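You operate a simulated robot arm through the tools that you are given. There is no shell and no other tool. Be economical: measure what you need, move in short steps, check, and stop when the job is done.

Carry out the task below with a simulated two-armed robot. There is one attempt and no reset: what you move stays moved.

Task
Screw the cap back on the square bottle with the green cap. Then open the top counter drawer, put the white tank cap from the inside of the top counter drawer on the lower shelf of the narrow steel rack, then shut the drawer. Then put the blue round tin on the top of the folding table away on the planks under the deck. Then take the green clip on the rack and put it on the capping card. Then take the square bottle with the teal cap and leave it in the blue-rim basket. Then open the lid of the white bin, put the folded pink cloth in the inside of the white bin and shut the lid again. Then open the green-tab flip lid. The order counts. Set down upright: blue round tin, green clip on the rack.

It is judged by the outcome, as a careful person would: the job done as asked, and still so three seconds after it is handed in. It fails if anything else is knocked over, pushed out of place, dropped, spilled or broken. Lids that push on must go on centred and level and be pressed home; caps that screw on are set level and turned clockwise until they are tight. Flat cloth is picked up by pressing the open fingertips on it (5 to 10 N) and closing them slowly along it; thin cloth reads only 2 to 8 mm in the jaws.

Robot
Two 7-joint arms with two-finger grippers on one trunk, on a base that drives. Base frame: it is fixed to the floor where the robot stands at the start and does not move with it; the origin is under the middle of the robot, x ahead of it, y to its left, z up. Lengths are in cm, angles in rad, forces in N, time in s.
The left shoulder is at the start at [7.8, 15.1, 98.8], the right one opposite. With the tool pointing down near the work surface each hand reaches from about 32 to 80 cm from the robot's upright axis, wherever it stands, measured 20 degrees to its own side. Places, roughly: blue round tin (6x6x9 cm) [130, 20, 80]; blue-rim basket (26x25x17 cm) [-210, 270, 70]; capping card [75, -125, 75]; folded pink cloth (13x7x4 cm) [30, -80, 80]; green clip on the rack (3x4x8 cm) [0, 80, 100]; green-tab flip lid [230, -70, 80]; inside of the white bin (26x43 cm) [376, 236, 42]; lid of the white bin [370, 240, 60]; lower shelf of the narrow steel rack (20x47 cm) [-160, -22, 46]; planks under the deck [90, 730, 70]; square bottle with the green cap (7x7x12 cm) [60, 10, 80]; square bottle with the teal cap [-150, -25, 100]; top counter drawer [320, 120, 70]; white tank cap (7x7x3 cm) [320, 110, 70]. Payload 2.54 kg a hand.
The TCP of each hand is the grasp point between the finger pads, 3 cm short of the fingertips. In the tool frame z runs along the fingers and y along their closing line. The gripper opens to 11.6 cm. The gripper's body begins 9.5 cm behind the TCP.
Orientation is told as [roll, pitch, yaw] about the base's x, y, z axes, in that order, counted from this pose: with the fingers straight down and closing along the base's y, the tool's x points along the base's -x, its y along +y and its z along -z.

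Tools
- The arms move only by the tool send_rows. It takes "left_rows", "right_rows" or both (then of equal length, played together; a hand with none holds still); each is a list that holds one entry, the list of rows, each a list of 6 numbers: the shift along the tool's x, y, z in cm, then the turn, a rotation vector about the tool's x, y, z in rad. In form: [[[x, y, z, rx, ry, rz], ...]]. A call has 1 to 8 rows; each row is the pose to reach, as a shift and turn from the pose commanded when the call began, along the tool's axes at that moment. "left_fingers" and "right_fingers" are, for a hand that has rows, the opening, from 0 (shut) to 1 (fully open), set as the call begins (left out, the last holds). Each row takes 0.2 s and may step no farther than 5 cm and 0.15 rad from the row before; otherwise, or with a gripper value out of range, the whole call is refused. A pose out of reach is approached as far as the arm can. The call stops where the force on the tool passes 40 N (or 10 N more than at its start, if that is more) or the arm is blocked; 0.2 s more then pass. The fingers move at their own pace (about 7.2 cm/s each) and stop on an object; they squeeze with about 44 N. The grip force told is the motor's: it shows also when the fingers shut on nothing. Time passes only in rows, and 0.2 s behind the last, so rows that repeat a pose let the fingers close. It gives the time, the measured TCP pose, the force on the tool (base axes), the opening and the grip force at its end, in the units of the frame above (readings bear some noise), with the torque about the TCP (base axes, N m) and any sound that the robot's microphone picked up, and new pictures: "show" is both (left out), scene, wrist or none (wrist: the cameras of the hands that moved).
- Cameras (640 x 400 px; columns grow to the right, rows downward): "scene" is now at [15.3, 3.35, 116.03]; the picture's right is [0.26, -0.97, 0.00], its down [-0.19, -0.05, -0.98] and it looks along [0.95, 0.25, -0.19] (base axes); focal length 214 px, centre (320, 200). "left" rides on the left gripper at [6.9, 1.5, -12.2] in its tool frame; the picture's right is [-0.21, 0.98, 0.00], its down [-0.83, -0.18, -0.53] and it looks along [-0.52, -0.11, 0.85] (tool axes); focal length 251 px, centre (320, 200). "right" rides on the right gripper at [6.9, -1.5, -12.2] in its tool frame; the picture's right is [0.22, 0.98, 0.00], its down [-0.83, 0.18, -0.53] and it looks along [-0.52, 0.12, 0.85] (tool axes); focal length 251 px, centre (320, 200). There is no depth. A picture from a camera that has moved, and an enlarged one, comes with that camera's place and axes in the base frame and with its lens. The place of the scene camera against the robot may be out by one fixed shift of up to 2.5 cm in any direction.
- move_column(by): slides the trunk up (or, below 0, down) by that many cm; the arms and the scene camera ride with it, the base frame stays. It gives what a move gives, with no picture.
- drive_base(legs): drives the robot by 1 to 6 legs, each [ahead, left, turn to the left] in cm, cm and rad, along the robot's own axes; the way and the turn of a leg run together, so that a leg with both is an arc; at most 150 cm and 3.142 rad a leg. The arms and the cameras ride along, it lands a little off, and it stops where it bumps. It gives what a move gives, and a new picture of the scene camera.
- aim_head(pan, tilt): turns the head with the scene camera to pan (to the left, within 1.396 rad either way) and tilt (down, from -0.506 to 1.204), counted from straight ahead of the robot. It gives what a move gives, and a new picture of the scene camera.
- zoom(camera, box): a new picture of the part [left, top, right, bottom] of that camera's present view, enlarged. No time passes.
- sign_off(): hands the job in; it is judged then, once.

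Work in short steps. Places have to be worked out from the pictures, the camera data and where the tool is seen: move nearer, look again, correct. Check each grasp and each placing, and mend what went wrong. You have 483 turns and 360 pictures in all, those below and enlarged ones among them. Open the grippers and draw the arms clear of the work before you hand the job in, unless the task says otherwise.

The tools are called by a JSON object that holds its "fn" and its "kwargs". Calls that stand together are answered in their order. send_rows: Moves the arms, as the interface text tells. Its arguments: {"type":"object","properties":{"left_rows":{"type":"array","items":{"type":"array","items":{"type":"array","items":{"type":"number"}}}},"left_fingers":{"type":"number"},"right_rows":{"type":"array","items":{"type":"array","items":{"type":"array","items":{"type":"number"}}}},"right_fingers":{"type":"number"},"show":{"type":"string","enum":["both","scene","wrist","none"]}},"required":[]} The other tools are called the same way: move_column (by) slides the trunk up or down; drive_base (legs) drives the base; aim_head (pan, tilt) turns the head that bears the scene camera; zoom (camera, box) takes an enlarged picture of a part of a camera's view; sign_off () hands the job in.

At the start:

```text
time_s: 0.0
left_eef_pos: [44.93, 17.43, 118.51]
left_tool_rot: [0.001, -0.002, 0.0]
left_wrist_force: [-0.6, 0.0, -0.9]
left_ft_torque: [-0.03, 0.01, 0.04]
left_grip_width: 11.61
left_gripper_force: 0.2
right_eef_pos: [32.18, -8.9, 100.04]
right_tool_rot: [0.0, 0.001, -0.002]
right_wrist_force: [0.0, -0.8, 0.6]
right_ft_torque: [-0.01, 0.0, 0.01]
right_grip_width: 11.61
right_gripper_force: 0.2
trunk travel left (down, up): [-22.5, 6.4]
robot x, y, heading: [0.16, 0.14, 0.006]
head pan, tilt: [0.26, 0.194]
```

scene: 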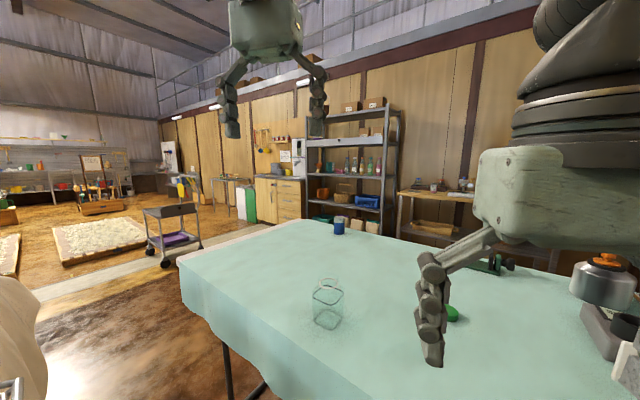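
right: 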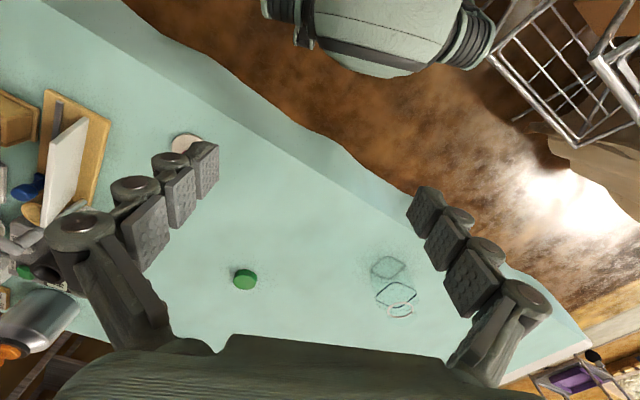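
left: 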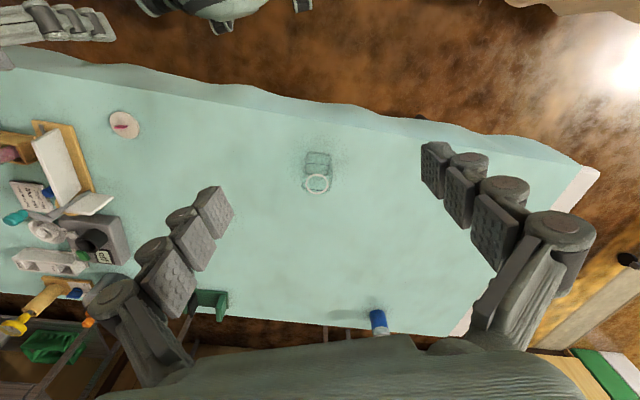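

I'll look closely at the bottle and its cap first; I put the bottle near [62, 13] and the cap near [71.5, -17].

{"fn": "zoom", "kwargs": {"camera": "left", "box": [270, 130, 370, 220]}}

{"fn": "zoom", "kwargs": {"camera": "right", "box": [210, 230, 430, 340]}}

{"fn": "zoom", "kwargs": {"camera": "scene", "box": [160, 100, 640, 400]}}

```text
4.44 times, centred on (320, 175) of left
camera zoom: at [37.93, 19.01, 130.52], right [0.21, 0.98, 0.0], down [0.83, -0.18, 0.53], along [0.52, -0.11, -0.85], focal length 1118 px, centre (320, 311)
```

zoom: 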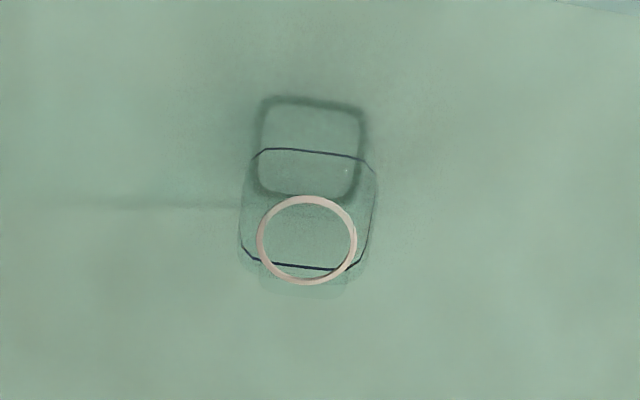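

```text
2.91 times, centred on (320, 285) of right
camera zoom: at [25.19, -10.43, 112.18], right [-0.21, 0.98, 0.0], down [0.83, 0.18, 0.53], along [0.52, 0.11, -0.85], focal length 731 px, centre (320, -47)
```

zoom: 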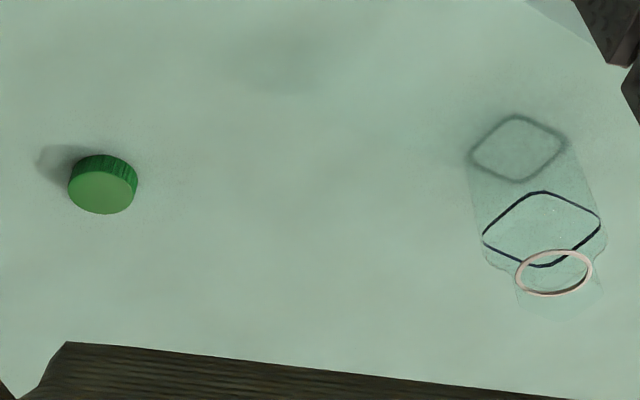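

```text
1.33 times, centred on (400, 250) of scene
camera zoom: at [15.3, 3.35, 116.03], right [0.26, -0.97, 0.0], down [-0.19, -0.05, -0.98], along [0.95, 0.25, -0.19], focal length 286 px, centre (213, 133)
```

zoom: 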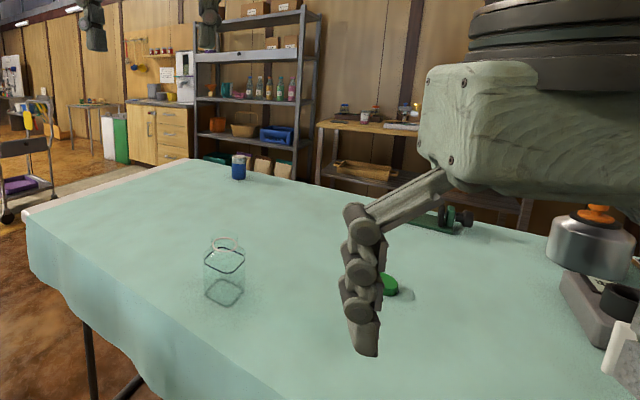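

The bottle stands at about [62, 12.5], yawed about 0.37 rad, and the cap lies flat at about [70.6, -17]. I'll bring the right hand above the cap and look again.

{"fn": "send_rows", "kwargs": {"right_rows": [[[-4.6, -1, 0.75, 0, 0, 0], [-9.2, -2, 1.5, 0, 0, 0], [-13.8, -3, 2.25, 0, 0, 0], [-18.4, -4, 3, 0, 0, 0], [-23, -5, 3.75, 0, 0, 0], [-27.6, -6, 4.5, 0, 0, 0], [-32.2, -7, 5.25, 0, 0, 0], [-36.8, -8, 6, 0, 0, 0]]], "right_fingers": 1, "show": "wrist"}}

```text
time_s: 1.8
left_eef_pos: [45.14, 17.32, 118.46]
left_tool_rot: [-0.001, 0.001, 0.001]
left_wrist_force: [0.0, -0.7, -0.9]
left_ft_torque: [-0.04, 0.02, 0.0]
left_grip_width: 11.61
left_gripper_force: 0.0
right_eef_pos: [68.78, -16.76, 93.74]
right_tool_rot: [-0.001, 0.0, -0.002]
right_wrist_force: [0.4, -0.5, -0.3]
right_ft_torque: [0.03, 0.01, 0.02]
right_grip_width: 11.58
right_gripper_force: 0.1
trunk travel left (down, up): [-22.5, 6.4]
robot x, y, heading: [-0.05, -0.17, 0.001]
head pan, tilt: [0.26, 0.194]
camera right: at [61.92, -18.28, 105.92], right [-0.21, 0.98, 0.0], down [0.83, 0.18, 0.53], along [0.52, 0.11, -0.85], focal length 251 px, centre (320, 200)
```

right: 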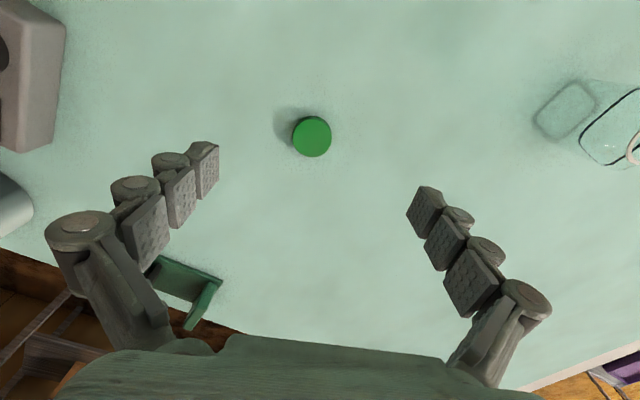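

The cap is at about [71.7, -17.2]. I go down over it to TCP height 79.5.

{"fn": "send_rows", "kwargs": {"right_rows": [[[-1.5, -0.2, 4.5, 0, 0, 0], [-2.9, -0.45, 9, 0, 0, 0], [-2.9, -0.45, 12, 0, 0, 0], [-2.9, -0.45, 14.2, 0, 0, 0], [-2.9, -0.45, 14.2, 0, 0, 0]]], "show": "wrist"}}

```text
time_s: 3.0
left_eef_pos: [44.92, 17.33, 118.38]
left_tool_rot: [0.0, 0.0, 0.001]
left_wrist_force: [0.5, -0.1, -0.1]
left_ft_torque: [-0.03, 0.02, 0.02]
left_grip_width: 11.58
left_gripper_force: 0.0
right_eef_pos: [71.54, -17.46, 79.67]
right_tool_rot: [0.0, -0.001, -0.002]
right_wrist_force: [-0.3, 0.0, -0.7]
right_ft_torque: [-0.03, -0.02, 0.01]
right_grip_width: 11.59
right_gripper_force: 0.0
trunk travel left (down, up): [-22.5, 6.4]
robot x, y, heading: [-0.01, -0.07, -0.002]
head pan, tilt: [0.26, 0.194]
camera right: at [64.57, -18.93, 91.88], right [-0.21, 0.98, 0.0], down [0.83, 0.18, 0.53], along [0.52, 0.11, -0.84], focal length 251 px, centre (320, 200)
```

right: 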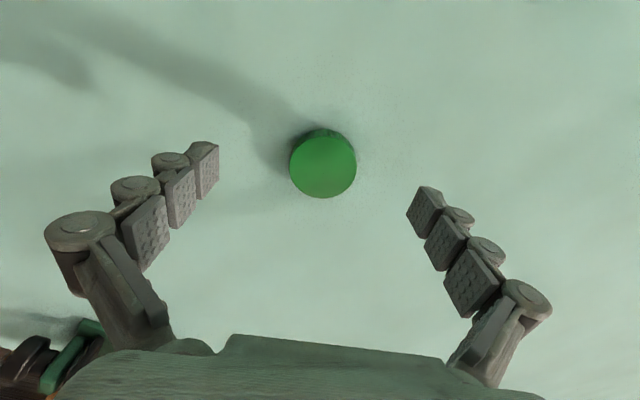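

Centred well. I lower 2.3 cm more and close gently on the cap.

{"fn": "send_rows", "kwargs": {"right_rows": [[[0, 0.1, 1.2, 0, 0, 0], [0, 0.1, 2.3, 0, 0, 0], [0, 0.1, 2.3, 0, 0, 0]]], "show": "wrist"}}

```text
time_s: 3.8
left_eef_pos: [44.93, 17.33, 118.45]
left_tool_rot: [0.002, 0.0, 0.0]
left_wrist_force: [0.6, 0.3, -0.6]
left_ft_torque: [-0.02, 0.04, -0.03]
left_grip_width: 11.64
left_gripper_force: 0.0
right_eef_pos: [71.57, -17.21, 77.61]
right_tool_rot: [-0.001, 0.0, -0.004]
right_wrist_force: [-0.8, -0.7, -0.6]
right_ft_torque: [-0.05, -0.02, 0.02]
right_grip_width: 11.6
right_gripper_force: 0.0
trunk travel left (down, up): [-22.5, 6.4]
robot x, y, heading: [0.03, -0.14, -0.003]
head pan, tilt: [0.26, 0.194]
camera right: at [64.68, -18.86, 89.69], right [-0.21, 0.98, 0.0], down [0.83, 0.18, 0.53], along [0.52, 0.11, -0.85], focal length 251 px, centre (320, 200)
```

right: 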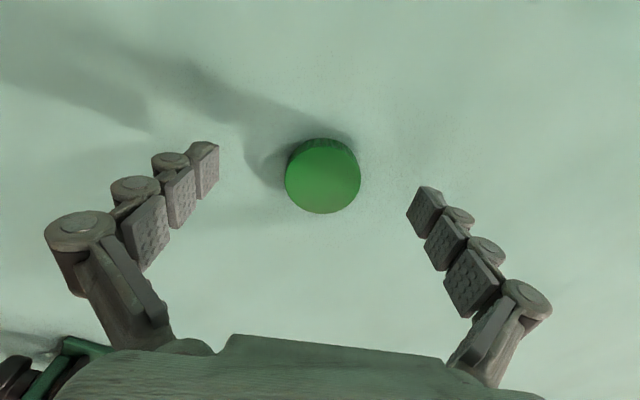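

The cap's top is about 2 cm below the TCP; I lower 0.5 cm more and close.

{"fn": "send_rows", "kwargs": {"right_rows": [[[0.1, 0, 0.5, 0, 0, 0], [0.1, 0, 0.5, 0, 0, 0]]], "show": "none"}}

{"fn": "send_rows", "kwargs": {"right_rows": [[[0, 0, 0, 0, 0, 0], [0, 0, 0, 0, 0, 0], [0, 0, 0, 0, 0, 0], [0, 0, 0, 0, 0, 0]]], "right_fingers": 0, "show": "wrist"}}

```text
time_s: 4.4
left_eef_pos: [44.91, 17.34, 118.45]
left_tool_rot: [0.0, 0.0, 0.001]
left_wrist_force: [0.5, -0.2, 0.0]
left_ft_torque: [0.01, 0.02, 0.05]
left_grip_width: 11.65
left_gripper_force: 0.0
right_eef_pos: [71.68, -17.23, 77.01]
right_tool_rot: [0.0, -0.001, -0.003]
right_wrist_force: [-0.9, -0.1, 0.1]
right_ft_torque: [0.0, -0.02, 0.01]
right_grip_width: 11.6
right_gripper_force: 0.1
trunk travel left (down, up): [-22.5, 6.4]
robot x, y, heading: [-0.29, 0.06, 0.002]
head pan, tilt: [0.26, 0.194]
```

```text
time_s: 5.4
left_eef_pos: [44.9, 17.31, 118.51]
left_tool_rot: [0.0, 0.0, -0.001]
left_wrist_force: [-0.3, -0.1, 1.0]
left_ft_torque: [0.01, -0.02, -0.01]
left_grip_width: 11.6
left_gripper_force: 0.0
right_eef_pos: [71.62, -17.29, 77.11]
right_tool_rot: [0.0, -0.003, 0.0]
right_wrist_force: [0.2, 2.2, 3.0]
right_ft_torque: [0.05, 0.0, -0.02]
right_grip_width: 5.11
right_gripper_force: 43.7
trunk travel left (down, up): [-22.5, 6.4]
robot x, y, heading: [-0.14, -0.21, 0.001]
head pan, tilt: [0.26, 0.194]
camera right: at [64.66, -18.77, 89.22], right [-0.21, 0.98, 0.0], down [0.83, 0.18, 0.54], along [0.52, 0.11, -0.84], focal length 251 px, centre (320, 200)
```

right: 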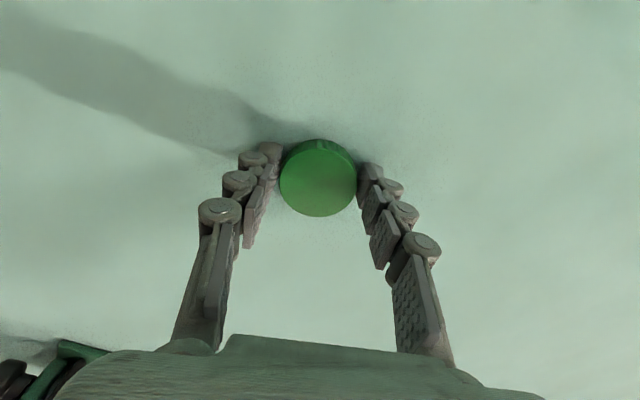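

The cap is held (5.1 cm). I lift it, and turn the left hand's yaw by -0.37 rad for a side grip on the bottle.

{"fn": "send_rows", "kwargs": {"right_rows": [[[0, 0, -4, 0, 0, 0], [0, 0, -8, 0, 0, 0], [0, 0, -12, 0, 0, 0], [0, 0, -16, 0, 0, 0]]], "left_rows": [[[0, 0, 0, 0, 0, 0.12], [0, 0, 0, 0, 0, 0.25], [0, 0, 0, 0, 0, 0.37], [0, 0, 0, 0, 0, 0.37]]], "show": "none"}}

{"fn": "send_rows", "kwargs": {"left_rows": [[[0, 0, 0, 0, -0.14, 0], [0, 0, 0, 0, -0.28, 0], [0, 0, 0, 0, -0.42, 0], [0, 0, 0, 0, -0.56, 0], [0, 0, 0, 0, -0.68, 0], [0, 0, 0, 0, -0.785, 0]]], "left_fingers": 1, "show": "wrist"}}

```text
time_s: 6.4
left_eef_pos: [44.86, 17.38, 118.47]
left_tool_rot: [0.0, -0.002, -0.37]
left_wrist_force: [0.4, 0.6, 0.4]
left_ft_torque: [-0.01, -0.02, -0.01]
left_grip_width: 11.6
left_gripper_force: 0.1
right_eef_pos: [71.77, -17.2, 93.06]
right_tool_rot: [0.001, -0.001, -0.005]
right_wrist_force: [-0.1, -0.1, 0.0]
right_ft_torque: [-0.03, -0.02, -0.01]
right_grip_width: 5.07
right_gripper_force: 43.8
trunk travel left (down, up): [-22.5, 6.4]
robot x, y, heading: [-0.16, -0.11, 0.003]
head pan, tilt: [0.26, 0.194]
```

```text
time_s: 7.8
left_eef_pos: [44.91, 17.25, 118.44]
left_tool_rot: [0.0, -0.785, -0.369]
left_wrist_force: [-0.6, 0.2, -0.3]
left_ft_torque: [-0.01, 0.0, 0.02]
left_grip_width: 11.59
left_gripper_force: 0.0
right_eef_pos: [71.74, -17.26, 93.1]
right_tool_rot: [-0.002, 0.0, -0.004]
right_wrist_force: [-0.7, 0.3, 0.6]
right_ft_torque: [-0.01, -0.04, -0.05]
right_grip_width: 5.09
right_gripper_force: 44.0
trunk travel left (down, up): [-22.5, 6.4]
robot x, y, heading: [0.0, 0.0, 0.002]
head pan, tilt: [0.26, 0.194]
camera left: at [32.82, 23.87, 122.02], right [0.49, 0.86, 0.15], down [0.13, -0.24, 0.96], along [0.86, -0.46, -0.23], focal length 251 px, centre (320, 200)
```

left: 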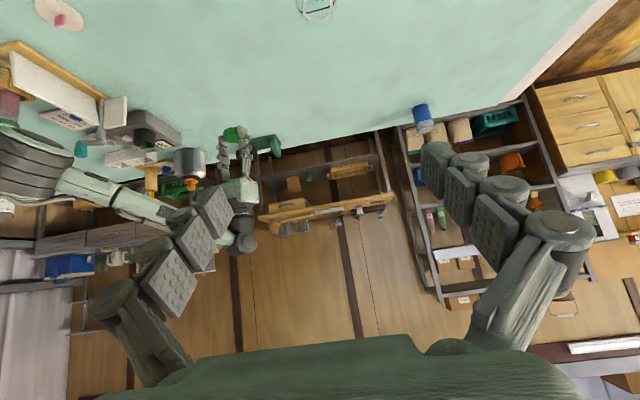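

I bring the left hand down to a point 14 cm short of the bottle along its tilted approach.

{"fn": "send_rows", "kwargs": {"left_rows": [[[2.3, 0.27, 3.9, 0, 0, 0], [4.6, 0.55, 7.7, 0, 0, 0], [6.9, 0.82, 11.6, 0, 0, 0], [9.1, 1.1, 15.4, 0, 0, 0], [11.4, 1.37, 19.3, 0, 0, 0], [13.7, 1.64, 23.1, 0, 0, 0], [15.95, 1.92, 27, 0, 0, 0], [15.95, 1.92, 27, 0, 0, 0]]], "show": "both"}}

```text
time_s: 9.2
left_eef_pos: [52.48, 11.48, 104.84]
left_tool_rot: [0.208, -0.989, -0.598]
left_wrist_force: [0.8, 1.4, 0.0]
left_ft_torque: [-0.02, -0.03, -0.03]
left_grip_width: 11.59
left_gripper_force: 0.1
right_eef_pos: [71.85, -20.93, 93.63]
right_tool_rot: [0.031, -0.002, -0.027]
right_wrist_force: [0.0, -0.4, -0.7]
right_ft_torque: [-0.02, -0.01, -0.01]
right_grip_width: 5.08
right_gripper_force: 43.8
trunk travel left (down, up): [-22.5, 6.4]
robot x, y, heading: [0.88, 0.03, -0.023]
head pan, tilt: [0.26, 0.194]
stopped in row 7 (left hand): the arm was blocked; the commanded pose is now the measured one
camera scene: at [15.75, 0.35, 117.25], right [0.24, -0.97, -0.03], down [-0.19, -0.01, -0.98], along [0.95, 0.24, -0.18], focal length 214 px, centre (320, 200)
camera left: at [40.15, 18.69, 105.67], right [0.5, 0.82, 0.29], down [-0.12, -0.27, 0.96], along [0.86, -0.51, -0.03], focal length 251 px, centre (320, 200)
```

scene: 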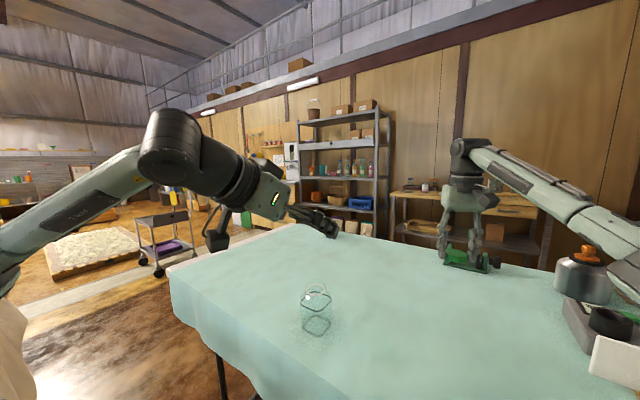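
left: 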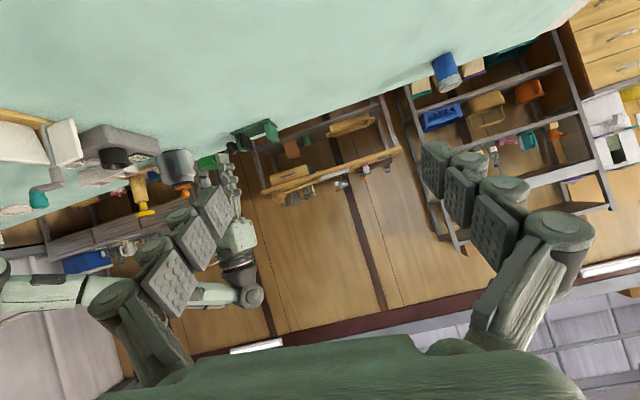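

The left arm was blocked and the robot seems tipped slightly. I'll look down-left before moving anything.

{"fn": "aim_head", "kwargs": {"pan": 0.7, "tilt": 0.8}}

```text
time_s: 10.2
left_eef_pos: [52.47, 11.61, 104.5]
left_tool_rot: [0.206, -0.982, -0.589]
left_wrist_force: [0.9, -0.3, -0.2]
left_ft_torque: [-0.03, -0.02, -0.03]
left_grip_width: 11.61
left_gripper_force: 0.1
right_eef_pos: [71.93, -20.84, 93.33]
right_tool_rot: [0.032, 0.002, -0.022]
right_wrist_force: [0.4, -0.1, 0.2]
right_ft_torque: [0.03, -0.02, 0.0]
right_grip_width: 5.08
right_gripper_force: 43.8
trunk travel left (down, up): [-22.5, 6.4]
robot x, y, heading: [0.8, -0.26, -0.022]
head pan, tilt: [0.7, 0.799]
camera scene: at [13.1, 3.35, 111.88], right [0.63, -0.78, -0.03], down [-0.56, -0.43, -0.71], along [0.54, 0.46, -0.7], focal length 214 px, centre (320, 200)
```

scene: 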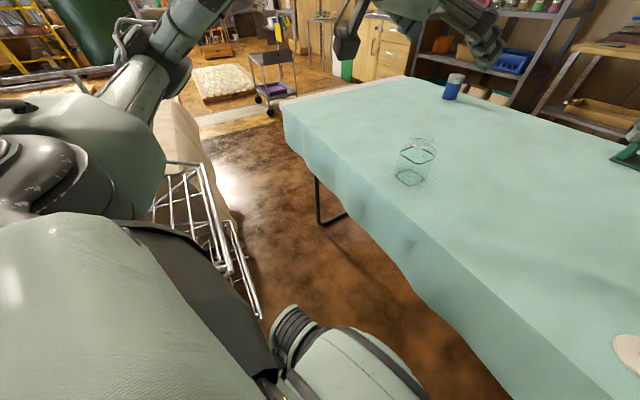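

There is a wire rack close by on the left which the arm's upper part may have touched. I move the left hand back up the way it came and look at the rack.

{"fn": "send_rows", "kwargs": {"left_rows": [[[-1.6, 0.93, -3.8, 0, 0, 0], [-3.2, 1.86, -7.6, 0, 0, 0], [-4.8, 2.8, -11.4, 0, 0, 0], [-6.37, 3.71, -15.2, 0, 0, 0], [-6.37, 3.71, -15.2, 0, 0, 0]]], "show": "none"}}

{"fn": "aim_head", "kwargs": {"pan": 1.3, "tilt": 0.6}}

```text
time_s: 11.4
left_eef_pos: [44.23, 19.64, 116.57]
left_tool_rot: [0.165, -0.983, -0.544]
left_wrist_force: [0.5, 1.0, 0.8]
left_ft_torque: [0.0, 0.03, -0.02]
left_grip_width: 11.59
left_gripper_force: 0.1
right_eef_pos: [71.24, -19.02, 93.28]
right_tool_rot: [0.013, -0.009, -0.019]
right_wrist_force: [-0.3, -0.9, -0.1]
right_ft_torque: [-0.01, -0.02, 0.01]
right_grip_width: 5.08
right_gripper_force: 44.1
trunk travel left (down, up): [-22.5, 6.4]
robot x, y, heading: [0.71, -0.09, -0.014]
head pan, tilt: [0.7, 0.799]
```

```text
time_s: 12.4
left_eef_pos: [44.15, 19.48, 116.74]
left_tool_rot: [0.164, -0.989, -0.548]
left_wrist_force: [0.2, 0.9, 0.1]
left_ft_torque: [0.01, 0.01, -0.03]
left_grip_width: 11.58
left_gripper_force: 0.1
right_eef_pos: [71.2, -18.99, 93.51]
right_tool_rot: [0.009, -0.011, -0.019]
right_wrist_force: [-0.4, -0.5, -0.2]
right_ft_torque: [0.03, 0.02, 0.01]
right_grip_width: 5.12
right_gripper_force: 44.4
trunk travel left (down, up): [-22.5, 6.4]
robot x, y, heading: [0.69, 0.22, -0.019]
head pan, tilt: [1.3, 0.6]
camera scene: at [8.37, 8.64, 112.46], right [0.96, -0.28, 0.01], down [-0.15, -0.53, -0.83], along [0.24, 0.8, -0.56], focal length 214 px, centre (320, 200)
```

scene: 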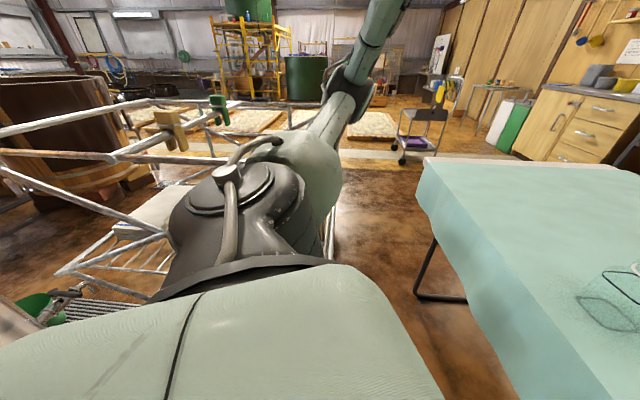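

The rack's upper bars run close to the left elbow, so that was the contact; the clips still look in place. I'll draw the right hand up and back, then turn the robot to face the table squarely, which takes the left arm away from the rack.

{"fn": "send_rows", "kwargs": {"right_rows": [[[0, 0, -4.5, 0, 0, 0], [0, 0, -9, 0, 0, 0], [3, 0, -13, 0, 0, 0], [6, 0, -17, 0, 0, 0], [9.5, 0, -20, 0, 0, 0], [13.5, 0, -22, 0, 0, 0], [18, 0, -22, 0, 0, 0], [22, 0, -22, 0, 0, 0]]], "show": "none"}}

{"fn": "aim_head", "kwargs": {"pan": 0.0, "tilt": 0.6}}

```text
time_s: 14.2
left_eef_pos: [44.41, 19.64, 116.65]
left_tool_rot: [0.163, -0.987, -0.544]
left_wrist_force: [-0.3, -0.2, 0.6]
left_ft_torque: [0.01, -0.01, 0.01]
left_grip_width: 11.58
left_gripper_force: 0.2
right_eef_pos: [48.66, -18.7, 115.49]
right_tool_rot: [0.008, -0.008, -0.021]
right_wrist_force: [0.2, 0.0, -0.1]
right_ft_torque: [0.01, -0.02, 0.01]
right_grip_width: 5.09
right_gripper_force: 44.3
right hand out of reach, approached as far as the arm can: row 3
trunk travel left (down, up): [-22.5, 6.4]
robot x, y, heading: [0.37, -0.05, -0.018]
head pan, tilt: [1.3, 0.6]
```

```text
time_s: 15.7
left_eef_pos: [44.32, 19.65, 116.74]
left_tool_rot: [0.16, -0.985, -0.545]
left_wrist_force: [0.4, -0.2, 0.0]
left_ft_torque: [-0.01, 0.03, 0.02]
left_grip_width: 11.6
left_gripper_force: 0.0
right_eef_pos: [48.73, -18.75, 115.44]
right_tool_rot: [0.009, -0.009, -0.02]
right_wrist_force: [0.6, -1.4, -0.6]
right_ft_torque: [-0.03, 0.02, 0.0]
right_grip_width: 5.09
right_gripper_force: 44.0
trunk travel left (down, up): [-22.5, 6.4]
robot x, y, heading: [0.51, 0.06, -0.02]
head pan, tilt: [0.0, 0.6]
camera scene: at [14.85, 0.05, 112.46], right [-0.02, -1.0, -0.01], down [-0.56, 0.02, -0.83], along [0.83, -0.01, -0.56], focal length 214 px, centre (320, 200)
```

scene: 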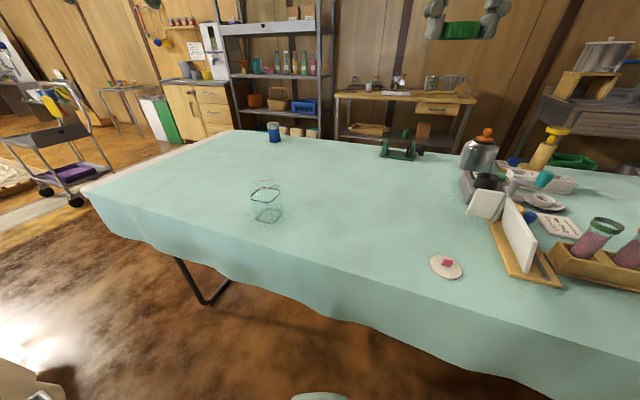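

Table clear on this side. Turn the robot 0.38 rad to the right in place.

{"fn": "drive_base", "kwargs": {"legs": [[0, 0, -0.38]]}}

```text
time_s: 17.3
left_eef_pos: [49.27, 2.24, 116.04]
left_tool_rot: [0.139, -0.982, -0.909]
left_wrist_force: [0.0, -0.4, -0.3]
left_ft_torque: [0.0, 0.02, -0.01]
left_grip_width: 11.6
left_gripper_force: 0.1
right_eef_pos: [39.13, -34.98, 115.14]
right_tool_rot: [0.0, 0.001, -0.4]
right_wrist_force: [-0.8, -0.1, -0.5]
right_ft_torque: [-0.03, 0.02, -0.03]
right_grip_width: 5.08
right_gripper_force: 44.0
trunk travel left (down, up): [-22.5, 6.4]
robot x, y, heading: [0.19, 0.54, -0.395]
head pan, tilt: [0.0, 0.6]
camera scene: at [14.22, -5.06, 112.29], right [-0.39, -0.92, 0.0], down [-0.52, 0.22, -0.83], along [0.76, -0.32, -0.56], focal length 214 px, centre (320, 200)
```

scene: 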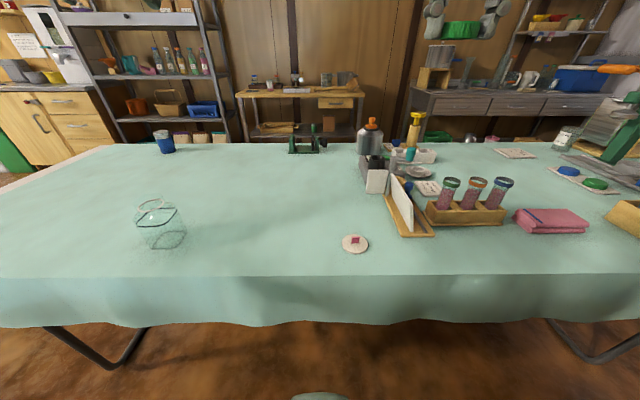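

The robot is level again and facing the table. I drive 10 cm to its left to bring the bottle nearer the middle.

{"fn": "drive_base", "kwargs": {"legs": [[0, 10, 0]]}}

```text
time_s: 18.9
left_eef_pos: [53.13, 11.45, 116.04]
left_tool_rot: [0.139, -0.984, -0.907]
left_wrist_force: [0.1, -0.3, -0.2]
left_ft_torque: [0.04, -0.04, 0.0]
left_grip_width: 11.62
left_gripper_force: 0.1
right_eef_pos: [43.0, -25.8, 115.14]
right_tool_rot: [0.001, -0.001, -0.4]
right_wrist_force: [0.4, -0.1, -1.7]
right_ft_torque: [0.02, 0.02, -0.01]
right_grip_width: 5.09
right_gripper_force: 43.3
trunk travel left (down, up): [-22.5, 6.4]
robot x, y, heading: [4.18, 9.39, -0.397]
head pan, tilt: [0.0, 0.6]
camera scene: at [18.08, 4.09, 112.29], right [-0.39, -0.92, 0.0], down [-0.52, 0.22, -0.83], along [0.76, -0.32, -0.56], focal length 214 px, centre (320, 200)
```

scene: 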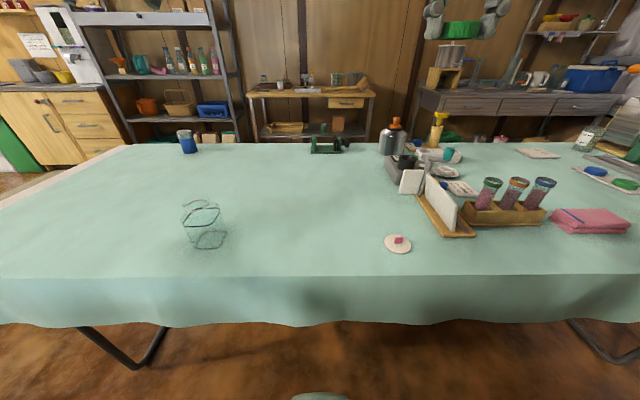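

I correct the left hand's orientation to pitch -0.785, yaw -0.40.

{"fn": "send_rows", "kwargs": {"left_rows": [[[0, 0, 0, -0.064, 0.054, -0.077], [0, 0, 0, -0.128, 0.108, -0.153], [0, 0, 0, -0.192, 0.162, -0.23], [0, 0, 0, -0.2554, 0.2156, -0.3065], [0, 0, 0, -0.2554, 0.2156, -0.3065]]], "show": "none"}}

```text
time_s: 20.1
left_eef_pos: [53.3, 11.36, 116.12]
left_tool_rot: [-0.001, -0.783, -0.4]
left_wrist_force: [-0.3, 0.6, 0.6]
left_ft_torque: [0.0, -0.03, -0.03]
left_grip_width: 11.62
left_gripper_force: 0.0
right_eef_pos: [42.9, -25.85, 115.23]
right_tool_rot: [0.002, 0.001, -0.401]
right_wrist_force: [-0.3, 0.2, 0.2]
right_ft_torque: [-0.01, -0.02, 0.02]
right_grip_width: 5.09
right_gripper_force: 44.1
trunk travel left (down, up): [-22.5, 6.4]
robot x, y, heading: [3.97, 9.37, -0.403]
head pan, tilt: [0.0, 0.6]
```

Now I lower the left hand halfway toward the pre-grasp point and check that nothing resists.

{"fn": "send_rows", "kwargs": {"left_rows": [[[3, 0.6, 2.6, 0, 0, 0], [6, 1.2, 5.2, 0, 0, 0], [9, 1.9, 7.8, 0, 0, 0], [12, 2.5, 10.4, 0, 0, 0]]], "show": "none"}}

```text
time_s: 21.1
left_eef_pos: [53.09, 14.07, 100.48]
left_tool_rot: [-0.002, -0.785, -0.4]
left_wrist_force: [-0.5, 0.4, -0.5]
left_ft_torque: [0.04, -0.03, -0.01]
left_grip_width: 11.6
left_gripper_force: 0.1
right_eef_pos: [42.92, -25.87, 115.21]
right_tool_rot: [0.0, 0.0, -0.403]
right_wrist_force: [0.2, 0.0, -0.3]
right_ft_torque: [-0.02, -0.02, -0.01]
right_grip_width: 5.13
right_gripper_force: 44.4
trunk travel left (down, up): [-22.5, 6.4]
robot x, y, heading: [4.12, 9.22, -0.4]
head pan, tilt: [0.0, 0.6]
```

Free so far. I continue to the pre-grasp point and look.

{"fn": "send_rows", "kwargs": {"left_rows": [[[3, 0.6, 2.6, 0, 0, 0], [6, 1.2, 5.2, 0, 0, 0], [9.3, 2.1, 7.9, 0, 0, 0], [9.3, 2.1, 7.9, 0, 0, 0]]], "show": "both"}}

```text
time_s: 22.1
left_eef_pos: [59.24, 15.35, 89.46]
left_tool_rot: [-0.003, -0.774, -0.401]
left_wrist_force: [-0.7, -0.2, -0.8]
left_ft_torque: [-0.04, -0.01, 0.02]
left_grip_width: 11.59
left_gripper_force: 0.1
left hand out of reach, approached as far as the arm can: row 1, 2, 3, 4
right_eef_pos: [43.9, -26.16, 114.5]
right_tool_rot: [-0.001, 0.011, -0.401]
right_wrist_force: [-0.1, -0.2, -0.9]
right_ft_torque: [0.0, 0.01, -0.01]
right_grip_width: 5.11
right_gripper_force: 44.1
trunk travel left (down, up): [-22.5, 6.4]
robot x, y, heading: [4.01, 9.26, -0.396]
head pan, tilt: [0.0, 0.6]
camera scene: at [18.98, 3.83, 112.07], right [-0.39, -0.92, 0.0], down [-0.53, 0.22, -0.82], along [0.75, -0.32, -0.57], focal length 214 px, centre (320, 200)
camera left: at [47.39, 22.13, 93.41], right [0.53, 0.84, 0.15], down [0.13, -0.25, 0.96], along [0.84, -0.48, -0.24], focal length 251 px, centre (320, 200)
```

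scene: 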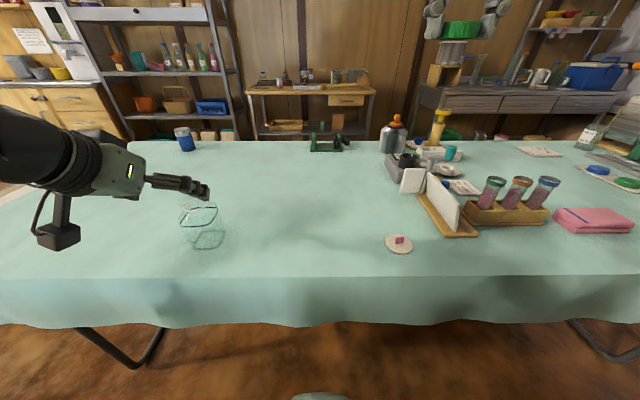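
left: 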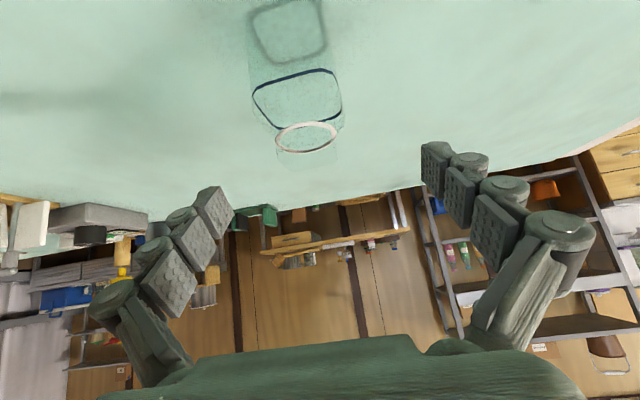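

The left arm can't fold enough this close in. I back the hand up to where it was, then move the robot back about 9 cm and left 4 cm.

{"fn": "send_rows", "kwargs": {"left_rows": [[[-3, -0.6, -2.6, 0, 0, 0], [-6, -1.2, -5.2, 0, 0, 0], [-9.3, -2.1, -7.9, 0, 0, 0], [-9.3, -2.1, -7.9, 0, 0, 0]]], "show": "none"}}

{"fn": "drive_base", "kwargs": {"legs": [[-9, 4, 0]]}}

```text
time_s: 23.1
left_eef_pos: [58.74, 13.08, 102.26]
left_tool_rot: [0.0, -0.785, -0.401]
left_wrist_force: [-0.2, -0.3, 0.8]
left_ft_torque: [0.03, -0.03, -0.03]
left_grip_width: 11.59
left_gripper_force: 0.0
right_eef_pos: [42.99, -25.86, 115.09]
right_tool_rot: [0.002, 0.001, -0.4]
right_wrist_force: [-0.2, -0.2, 0.6]
right_ft_torque: [0.02, -0.03, -0.01]
right_grip_width: 5.1
right_gripper_force: 43.9
trunk travel left (down, up): [-22.5, 6.4]
robot x, y, heading: [4.01, 9.12, -0.398]
head pan, tilt: [0.0, 0.6]
```

```text
time_s: 24.0
left_eef_pos: [57.98, 12.36, 101.81]
left_tool_rot: [0.01, -0.771, -0.434]
left_wrist_force: [0.0, 0.8, 0.3]
left_ft_torque: [0.0, -0.02, -0.02]
left_grip_width: 11.61
left_gripper_force: 0.1
right_eef_pos: [41.66, -26.24, 113.93]
right_tool_rot: [0.007, 0.017, -0.419]
right_wrist_force: [0.9, 0.0, 0.1]
right_ft_torque: [-0.03, -0.03, 0.0]
right_grip_width: 5.09
right_gripper_force: 43.8
trunk travel left (down, up): [-22.5, 6.4]
robot x, y, heading: [2.53, 10.86, -0.417]
head pan, tilt: [0.0, 0.6]
stopped in leg 1: the robot was blocked; the commanded pose is now the measured one
camera scene: at [17.24, 4.29, 111.94], right [-0.41, -0.91, -0.01], down [-0.53, 0.24, -0.81], along [0.75, -0.33, -0.58], focal length 214 px, centre (320, 200)
```

scene: 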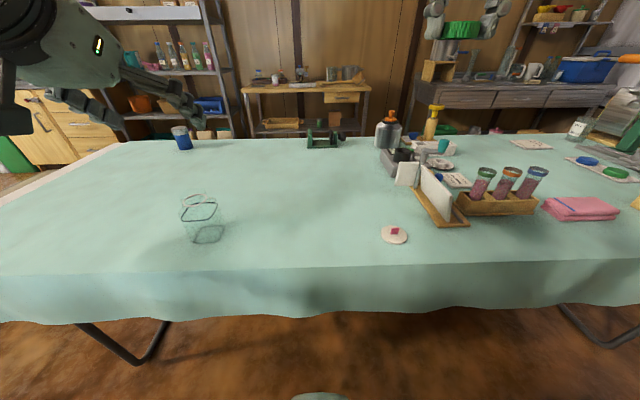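

The robot bumped something behind or left. I pull forward-right again and look at what it is.

{"fn": "drive_base", "kwargs": {"legs": [[3, -3, 0]]}}

{"fn": "aim_head", "kwargs": {"pan": 1.39, "tilt": 1.1}}

```text
time_s: 25.0
left_eef_pos: [58.26, 10.42, 102.42]
left_tool_rot: [0.0, -0.787, -0.417]
left_wrist_force: [-0.5, -0.7, -0.3]
left_ft_torque: [0.03, 0.02, 0.03]
left_grip_width: 11.61
left_gripper_force: 0.2
right_eef_pos: [42.11, -28.26, 115.09]
right_tool_rot: [0.0, 0.0, -0.415]
right_wrist_force: [1.0, -0.7, -0.4]
right_ft_torque: [0.01, -0.02, 0.02]
right_grip_width: 5.09
right_gripper_force: 44.1
trunk travel left (down, up): [-22.5, 6.4]
robot x, y, heading: [3.43, 7.09, -0.412]
head pan, tilt: [0.0, 0.6]
camera scene: at [17.53, 1.99, 112.28], right [-0.4, -0.92, 0.0], down [-0.52, 0.23, -0.82], along [0.76, -0.33, -0.57], focal length 214 px, centre (320, 200)
```

scene: 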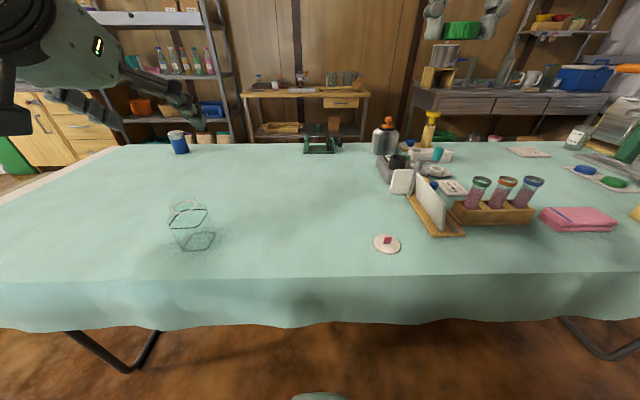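

```text
time_s: 26.5
left_eef_pos: [58.24, 10.33, 102.47]
left_tool_rot: [-0.001, -0.788, -0.418]
left_wrist_force: [-0.1, 0.5, 0.1]
left_ft_torque: [0.0, 0.0, -0.01]
left_grip_width: 11.6
left_gripper_force: 0.0
right_eef_pos: [42.04, -28.29, 115.07]
right_tool_rot: [0.0, -0.002, -0.413]
right_wrist_force: [-0.5, -0.7, -0.1]
right_ft_torque: [0.04, 0.0, 0.03]
right_grip_width: 5.09
right_gripper_force: 44.1
trunk travel left (down, up): [-22.5, 6.4]
robot x, y, heading: [3.61, 7.24, -0.408]
head pan, tilt: [1.389, 1.1]
camera scene: at [12.9, 10.82, 108.43], right [0.83, -0.56, 0.0], down [-0.5, -0.74, -0.45], along [0.25, 0.38, -0.89], focal length 214 px, centre (320, 200)
```

scene: 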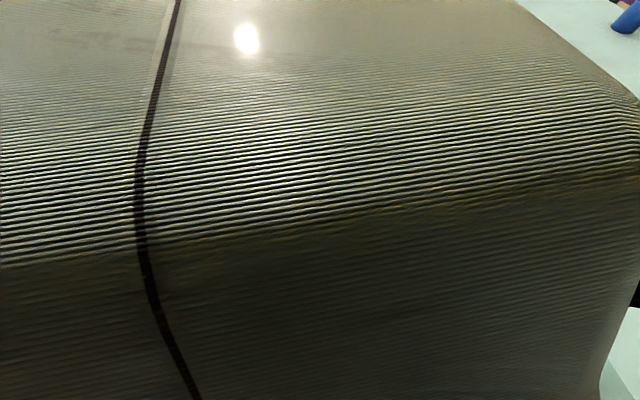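

My own arm blocks that view. Instead of backing up, I'll come down on the bottle from straight above with a slightly steeper tilt, since the grasp point itself lies farther out than the pre-grasp did.

{"fn": "send_rows", "kwargs": {"left_rows": [[[1.5, 1.0, 2.3, 0, 0.03, 0], [3, 2, 4.6, 0, 0.06, 0], [4.4, 3, 6.9, 0, 0.085, 0], [5.67, 3.96, 9.2, 0, 0.085, 0], [5.67, 3.96, 9.2, 0, 0.085, 0]]], "show": "wrist"}}

{"fn": "aim_head", "kwargs": {"pan": 0.3, "tilt": 0.6}}

```text
time_s: 27.7
left_eef_pos: [62.36, 12.91, 92.05]
left_tool_rot: [-0.001, -0.703, -0.418]
left_wrist_force: [-0.7, -0.1, -0.4]
left_ft_torque: [-0.03, 0.03, 0.02]
left_grip_width: 11.62
left_gripper_force: 0.1
right_eef_pos: [42.0, -28.18, 115.04]
right_tool_rot: [-0.001, 0.001, -0.414]
right_wrist_force: [-0.3, 0.8, -0.2]
right_ft_torque: [-0.02, 0.0, -0.01]
right_grip_width: 5.09
right_gripper_force: 44.0
trunk travel left (down, up): [-22.5, 6.4]
robot x, y, heading: [3.62, 7.05, -0.411]
head pan, tilt: [1.389, 1.1]
camera left: at [50.74, 19.74, 96.79], right [0.55, 0.83, 0.14], down [0.19, -0.28, 0.94], along [0.82, -0.49, -0.31], focal length 251 px, centre (320, 200)
```

left: 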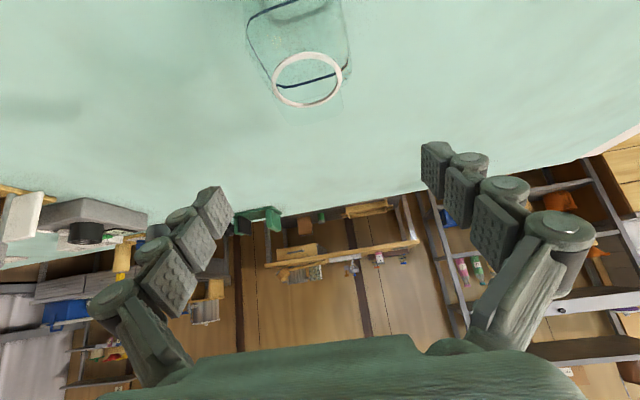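

```text
time_s: 29.1
left_eef_pos: [62.22, 12.77, 92.08]
left_tool_rot: [-0.004, -0.704, -0.416]
left_wrist_force: [0.0, -0.3, -0.7]
left_ft_torque: [0.03, -0.01, -0.01]
left_grip_width: 11.6
left_gripper_force: 0.1
right_eef_pos: [42.14, -28.19, 115.18]
right_tool_rot: [0.0, 0.0, -0.415]
right_wrist_force: [-0.5, -0.2, -0.1]
right_ft_torque: [0.0, 0.04, 0.0]
right_grip_width: 5.12
right_gripper_force: 44.0
trunk travel left (down, up): [-22.5, 6.4]
robot x, y, heading: [3.65, 7.24, -0.407]
head pan, tilt: [0.3, 0.6]
camera scene: at [18.16, 4.62, 112.28], right [-0.11, -0.99, 0.0], down [-0.56, 0.06, -0.82], along [0.82, -0.09, -0.57], focal length 214 px, centre (320, 200)
```

scene: 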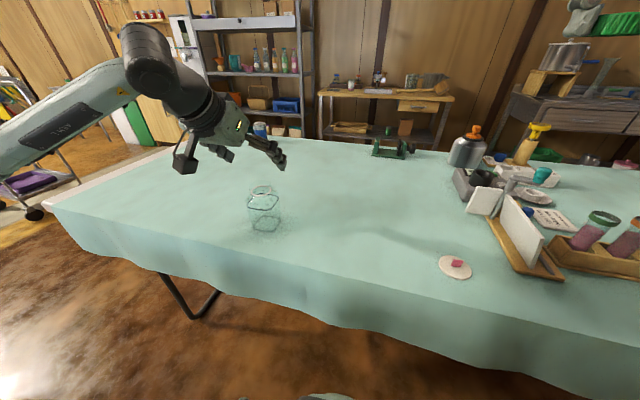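

The hand is centred over the bottle within 0.4 cm. I descend straight down with the fingers open on either side.

{"fn": "send_rows", "kwargs": {"left_rows": [[[2.3, 0.1, 2.6, 0, 0, 0], [4.6, 0.2, 5.2, 0, 0, 0], [6.7, 0.3, 7.5, 0, 0, 0], [8.7, 0.3, 9.8, 0, 0, 0], [8.7, 0.3, 9.8, 0, 0, 0]]], "show": "both"}}

```text
time_s: 30.2
left_eef_pos: [61.97, 13.39, 78.9]
left_tool_rot: [-0.002, -0.702, -0.417]
left_wrist_force: [0.0, -0.1, 0.0]
left_ft_torque: [-0.01, 0.0, 0.0]
left_grip_width: 11.6
left_gripper_force: 0.1
right_eef_pos: [42.07, -28.21, 115.07]
right_tool_rot: [0.001, 0.002, -0.414]
right_wrist_force: [0.3, 0.3, 0.4]
right_ft_torque: [0.02, -0.04, 0.0]
right_grip_width: 5.11
right_gripper_force: 43.8
trunk travel left (down, up): [-22.5, 6.4]
robot x, y, heading: [3.68, 7.2, -0.408]
head pan, tilt: [0.3, 0.6]
camera scene: at [18.22, 4.59, 112.28], right [-0.11, -0.99, 0.0], down [-0.56, 0.06, -0.82], along [0.82, -0.09, -0.57], focal length 214 px, centre (320, 200)
camera left: at [50.54, 20.27, 83.57], right [0.55, 0.83, 0.14], down [0.19, -0.28, 0.94], along [0.82, -0.49, -0.31], focal length 251 px, centre (320, 200)
```

scene: 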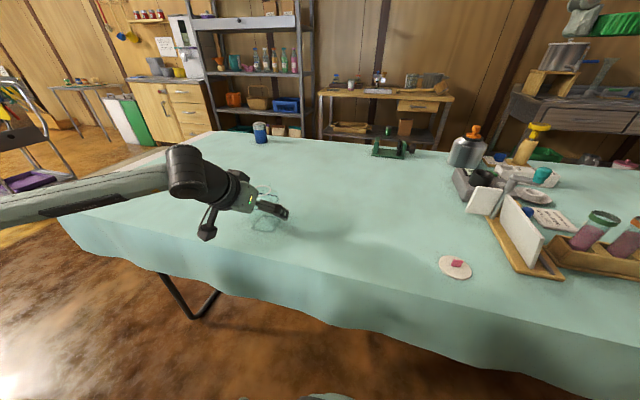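
left: 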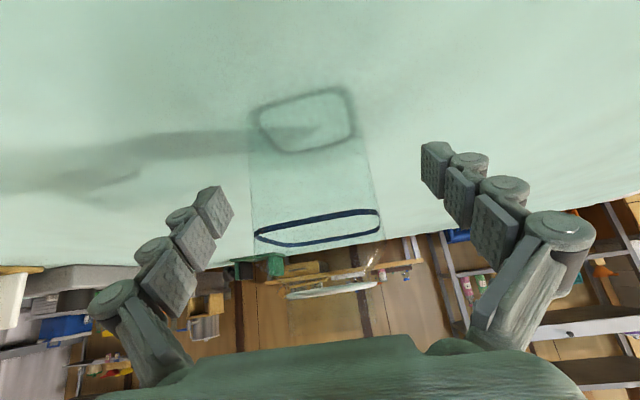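

The bottle's base is centred at about [61.9, 13.4] right under the TCP. I close the left hand on it.

{"fn": "send_rows", "kwargs": {"left_rows": [[[0, 0, 0, 0, 0, 0], [0, 0, 0, 0, 0, 0], [0, 0, 0, 0, 0, 0], [0, 0, 0, 0, 0, 0]]], "left_fingers": 0, "show": "wrist"}}

```text
time_s: 31.2
left_eef_pos: [62.02, 13.4, 78.9]
left_tool_rot: [0.0, -0.701, -0.417]
left_wrist_force: [-0.7, -2.0, 1.7]
left_ft_torque: [-0.22, 0.17, 0.04]
left_grip_width: 6.53
left_gripper_force: 44.4
right_eef_pos: [42.14, -28.23, 115.12]
right_tool_rot: [-0.001, -0.001, -0.414]
right_wrist_force: [0.2, 0.0, 0.5]
right_ft_torque: [-0.02, 0.0, 0.01]
right_grip_width: 5.1
right_gripper_force: 44.4
trunk travel left (down, up): [-22.5, 6.4]
robot x, y, heading: [3.74, 7.17, -0.409]
head pan, tilt: [0.3, 0.6]
camera left: at [50.54, 20.26, 83.62], right [0.55, 0.83, 0.14], down [0.19, -0.28, 0.94], along [0.82, -0.49, -0.31], focal length 251 px, centre (320, 200)
```

left: 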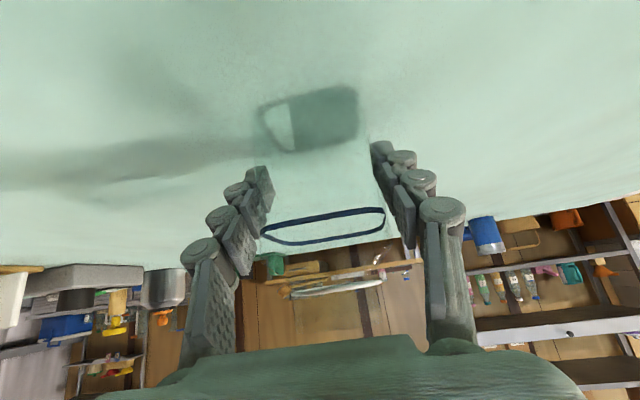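

Bottle held (6.5 cm); the neck top is near [62, 13.5, 84]. I swing the cap over toward it, turning the right hand counter-clockwise to leave room for the screwing turn.

{"fn": "send_rows", "kwargs": {"right_rows": [[[0, 4.5, 0.5, 0, 0, -0.1], [-0.3, 9, 1, 0, 0, -0.2], [-0.5, 13.5, 1.5, 0, 0, -0.3], [-0.7, 18, 2, 0, 0, -0.4], [-0.9, 22.5, 3, 0, 0, -0.5], [-1.1, 27, 4, 0, 0, -0.6], [-1.3, 31.5, 5, 0, 0, -0.7], [-1.46, 36, 6, 0, 0, -0.75]]], "show": "scene"}}

```text
time_s: 33.0
left_eef_pos: [62.0, 13.36, 78.95]
left_tool_rot: [-0.002, -0.701, -0.417]
left_wrist_force: [-0.1, -0.2, 4.0]
left_ft_torque: [-0.23, 0.04, -0.03]
left_grip_width: 6.52
left_gripper_force: 44.0
right_eef_pos: [57.99, 4.41, 109.04]
right_tool_rot: [0.0, 0.001, 0.337]
right_wrist_force: [-0.1, 0.3, -0.8]
right_ft_torque: [0.03, 0.08, 0.0]
right_grip_width: 5.07
right_gripper_force: 44.2
trunk travel left (down, up): [-22.5, 6.4]
robot x, y, heading: [3.51, 7.0, -0.409]
head pan, tilt: [0.3, 0.6]
camera scene: at [18.21, 4.6, 112.28], right [-0.11, -0.99, 0.0], down [-0.56, 0.06, -0.82], along [0.82, -0.09, -0.57], focal length 214 px, centre (320, 200)
```

scene: 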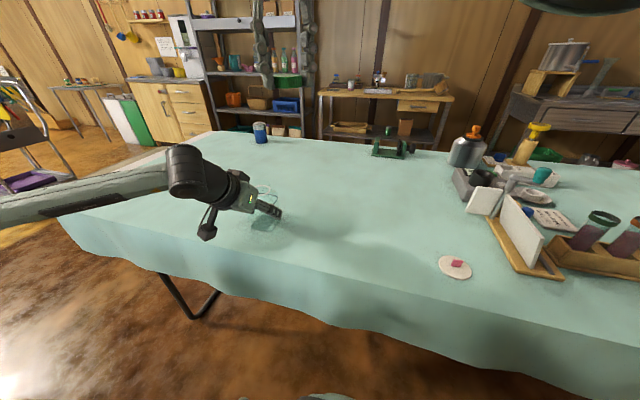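

I move the cap over the neck, staying about 8 cm above it, and check.

{"fn": "send_rows", "kwargs": {"right_rows": [[[-2.3, 2.4, 2, 0, 0, 0], [-4.6, 4.9, 4, 0, 0, 0], [-6.8, 7.27, 6, 0, 0, 0], [-6.8, 7.27, 10, 0, 0, 0], [-6.8, 7.27, 14, 0, 0, 0], [-6.8, 7.27, 14, 0, 0, 0]]], "show": "both"}}

```text
time_s: 34.5
left_eef_pos: [62.04, 13.4, 78.91]
left_tool_rot: [0.001, -0.702, -0.419]
left_wrist_force: [-3.0, 1.8, 8.3]
left_ft_torque: [0.04, -0.28, 0.12]
left_grip_width: 6.53
left_gripper_force: 44.3
right_eef_pos: [61.27, 6.03, 91.78]
right_tool_rot: [-0.004, 0.0, 0.336]
right_wrist_force: [-0.1, 0.0, -0.1]
right_ft_torque: [-0.01, 0.03, 0.01]
right_grip_width: 5.09
right_gripper_force: 43.3
right hand out of reach, approached as far as the arm can: row 1, 2, 3, 4, 5, 6
trunk travel left (down, up): [-22.5, 6.4]
robot x, y, heading: [3.45, 7.25, -0.411]
head pan, tilt: [0.3, 0.6]
camera scene: at [18.2, 4.54, 112.28], right [-0.11, -0.99, 0.0], down [-0.56, 0.06, -0.82], along [0.82, -0.09, -0.57], focal length 214 px, centre (320, 200)
camera right: at [55.22, 2.4, 103.84], right [-0.53, 0.85, 0.0], down [0.72, 0.45, 0.53], along [0.46, 0.28, -0.85], focal length 251 px, centre (320, 200)
```

scene: 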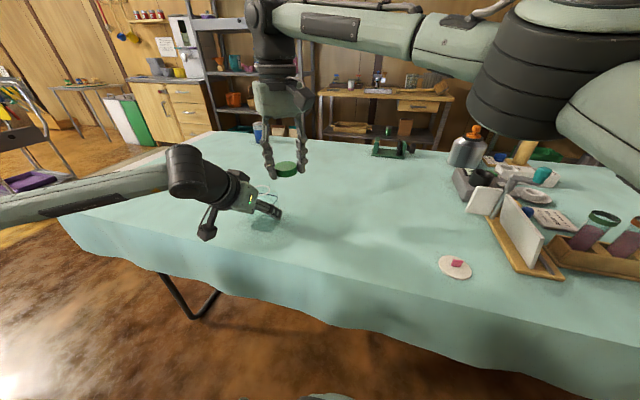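
right: 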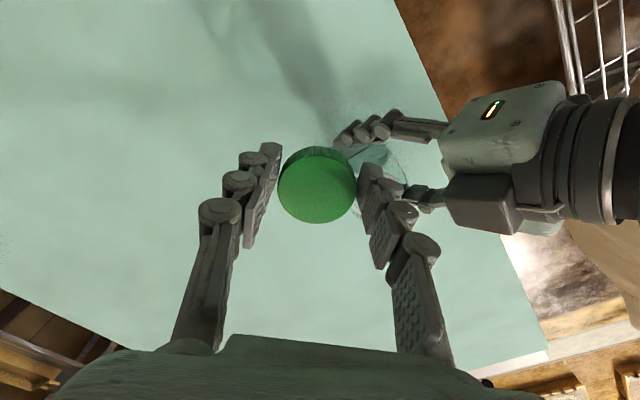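

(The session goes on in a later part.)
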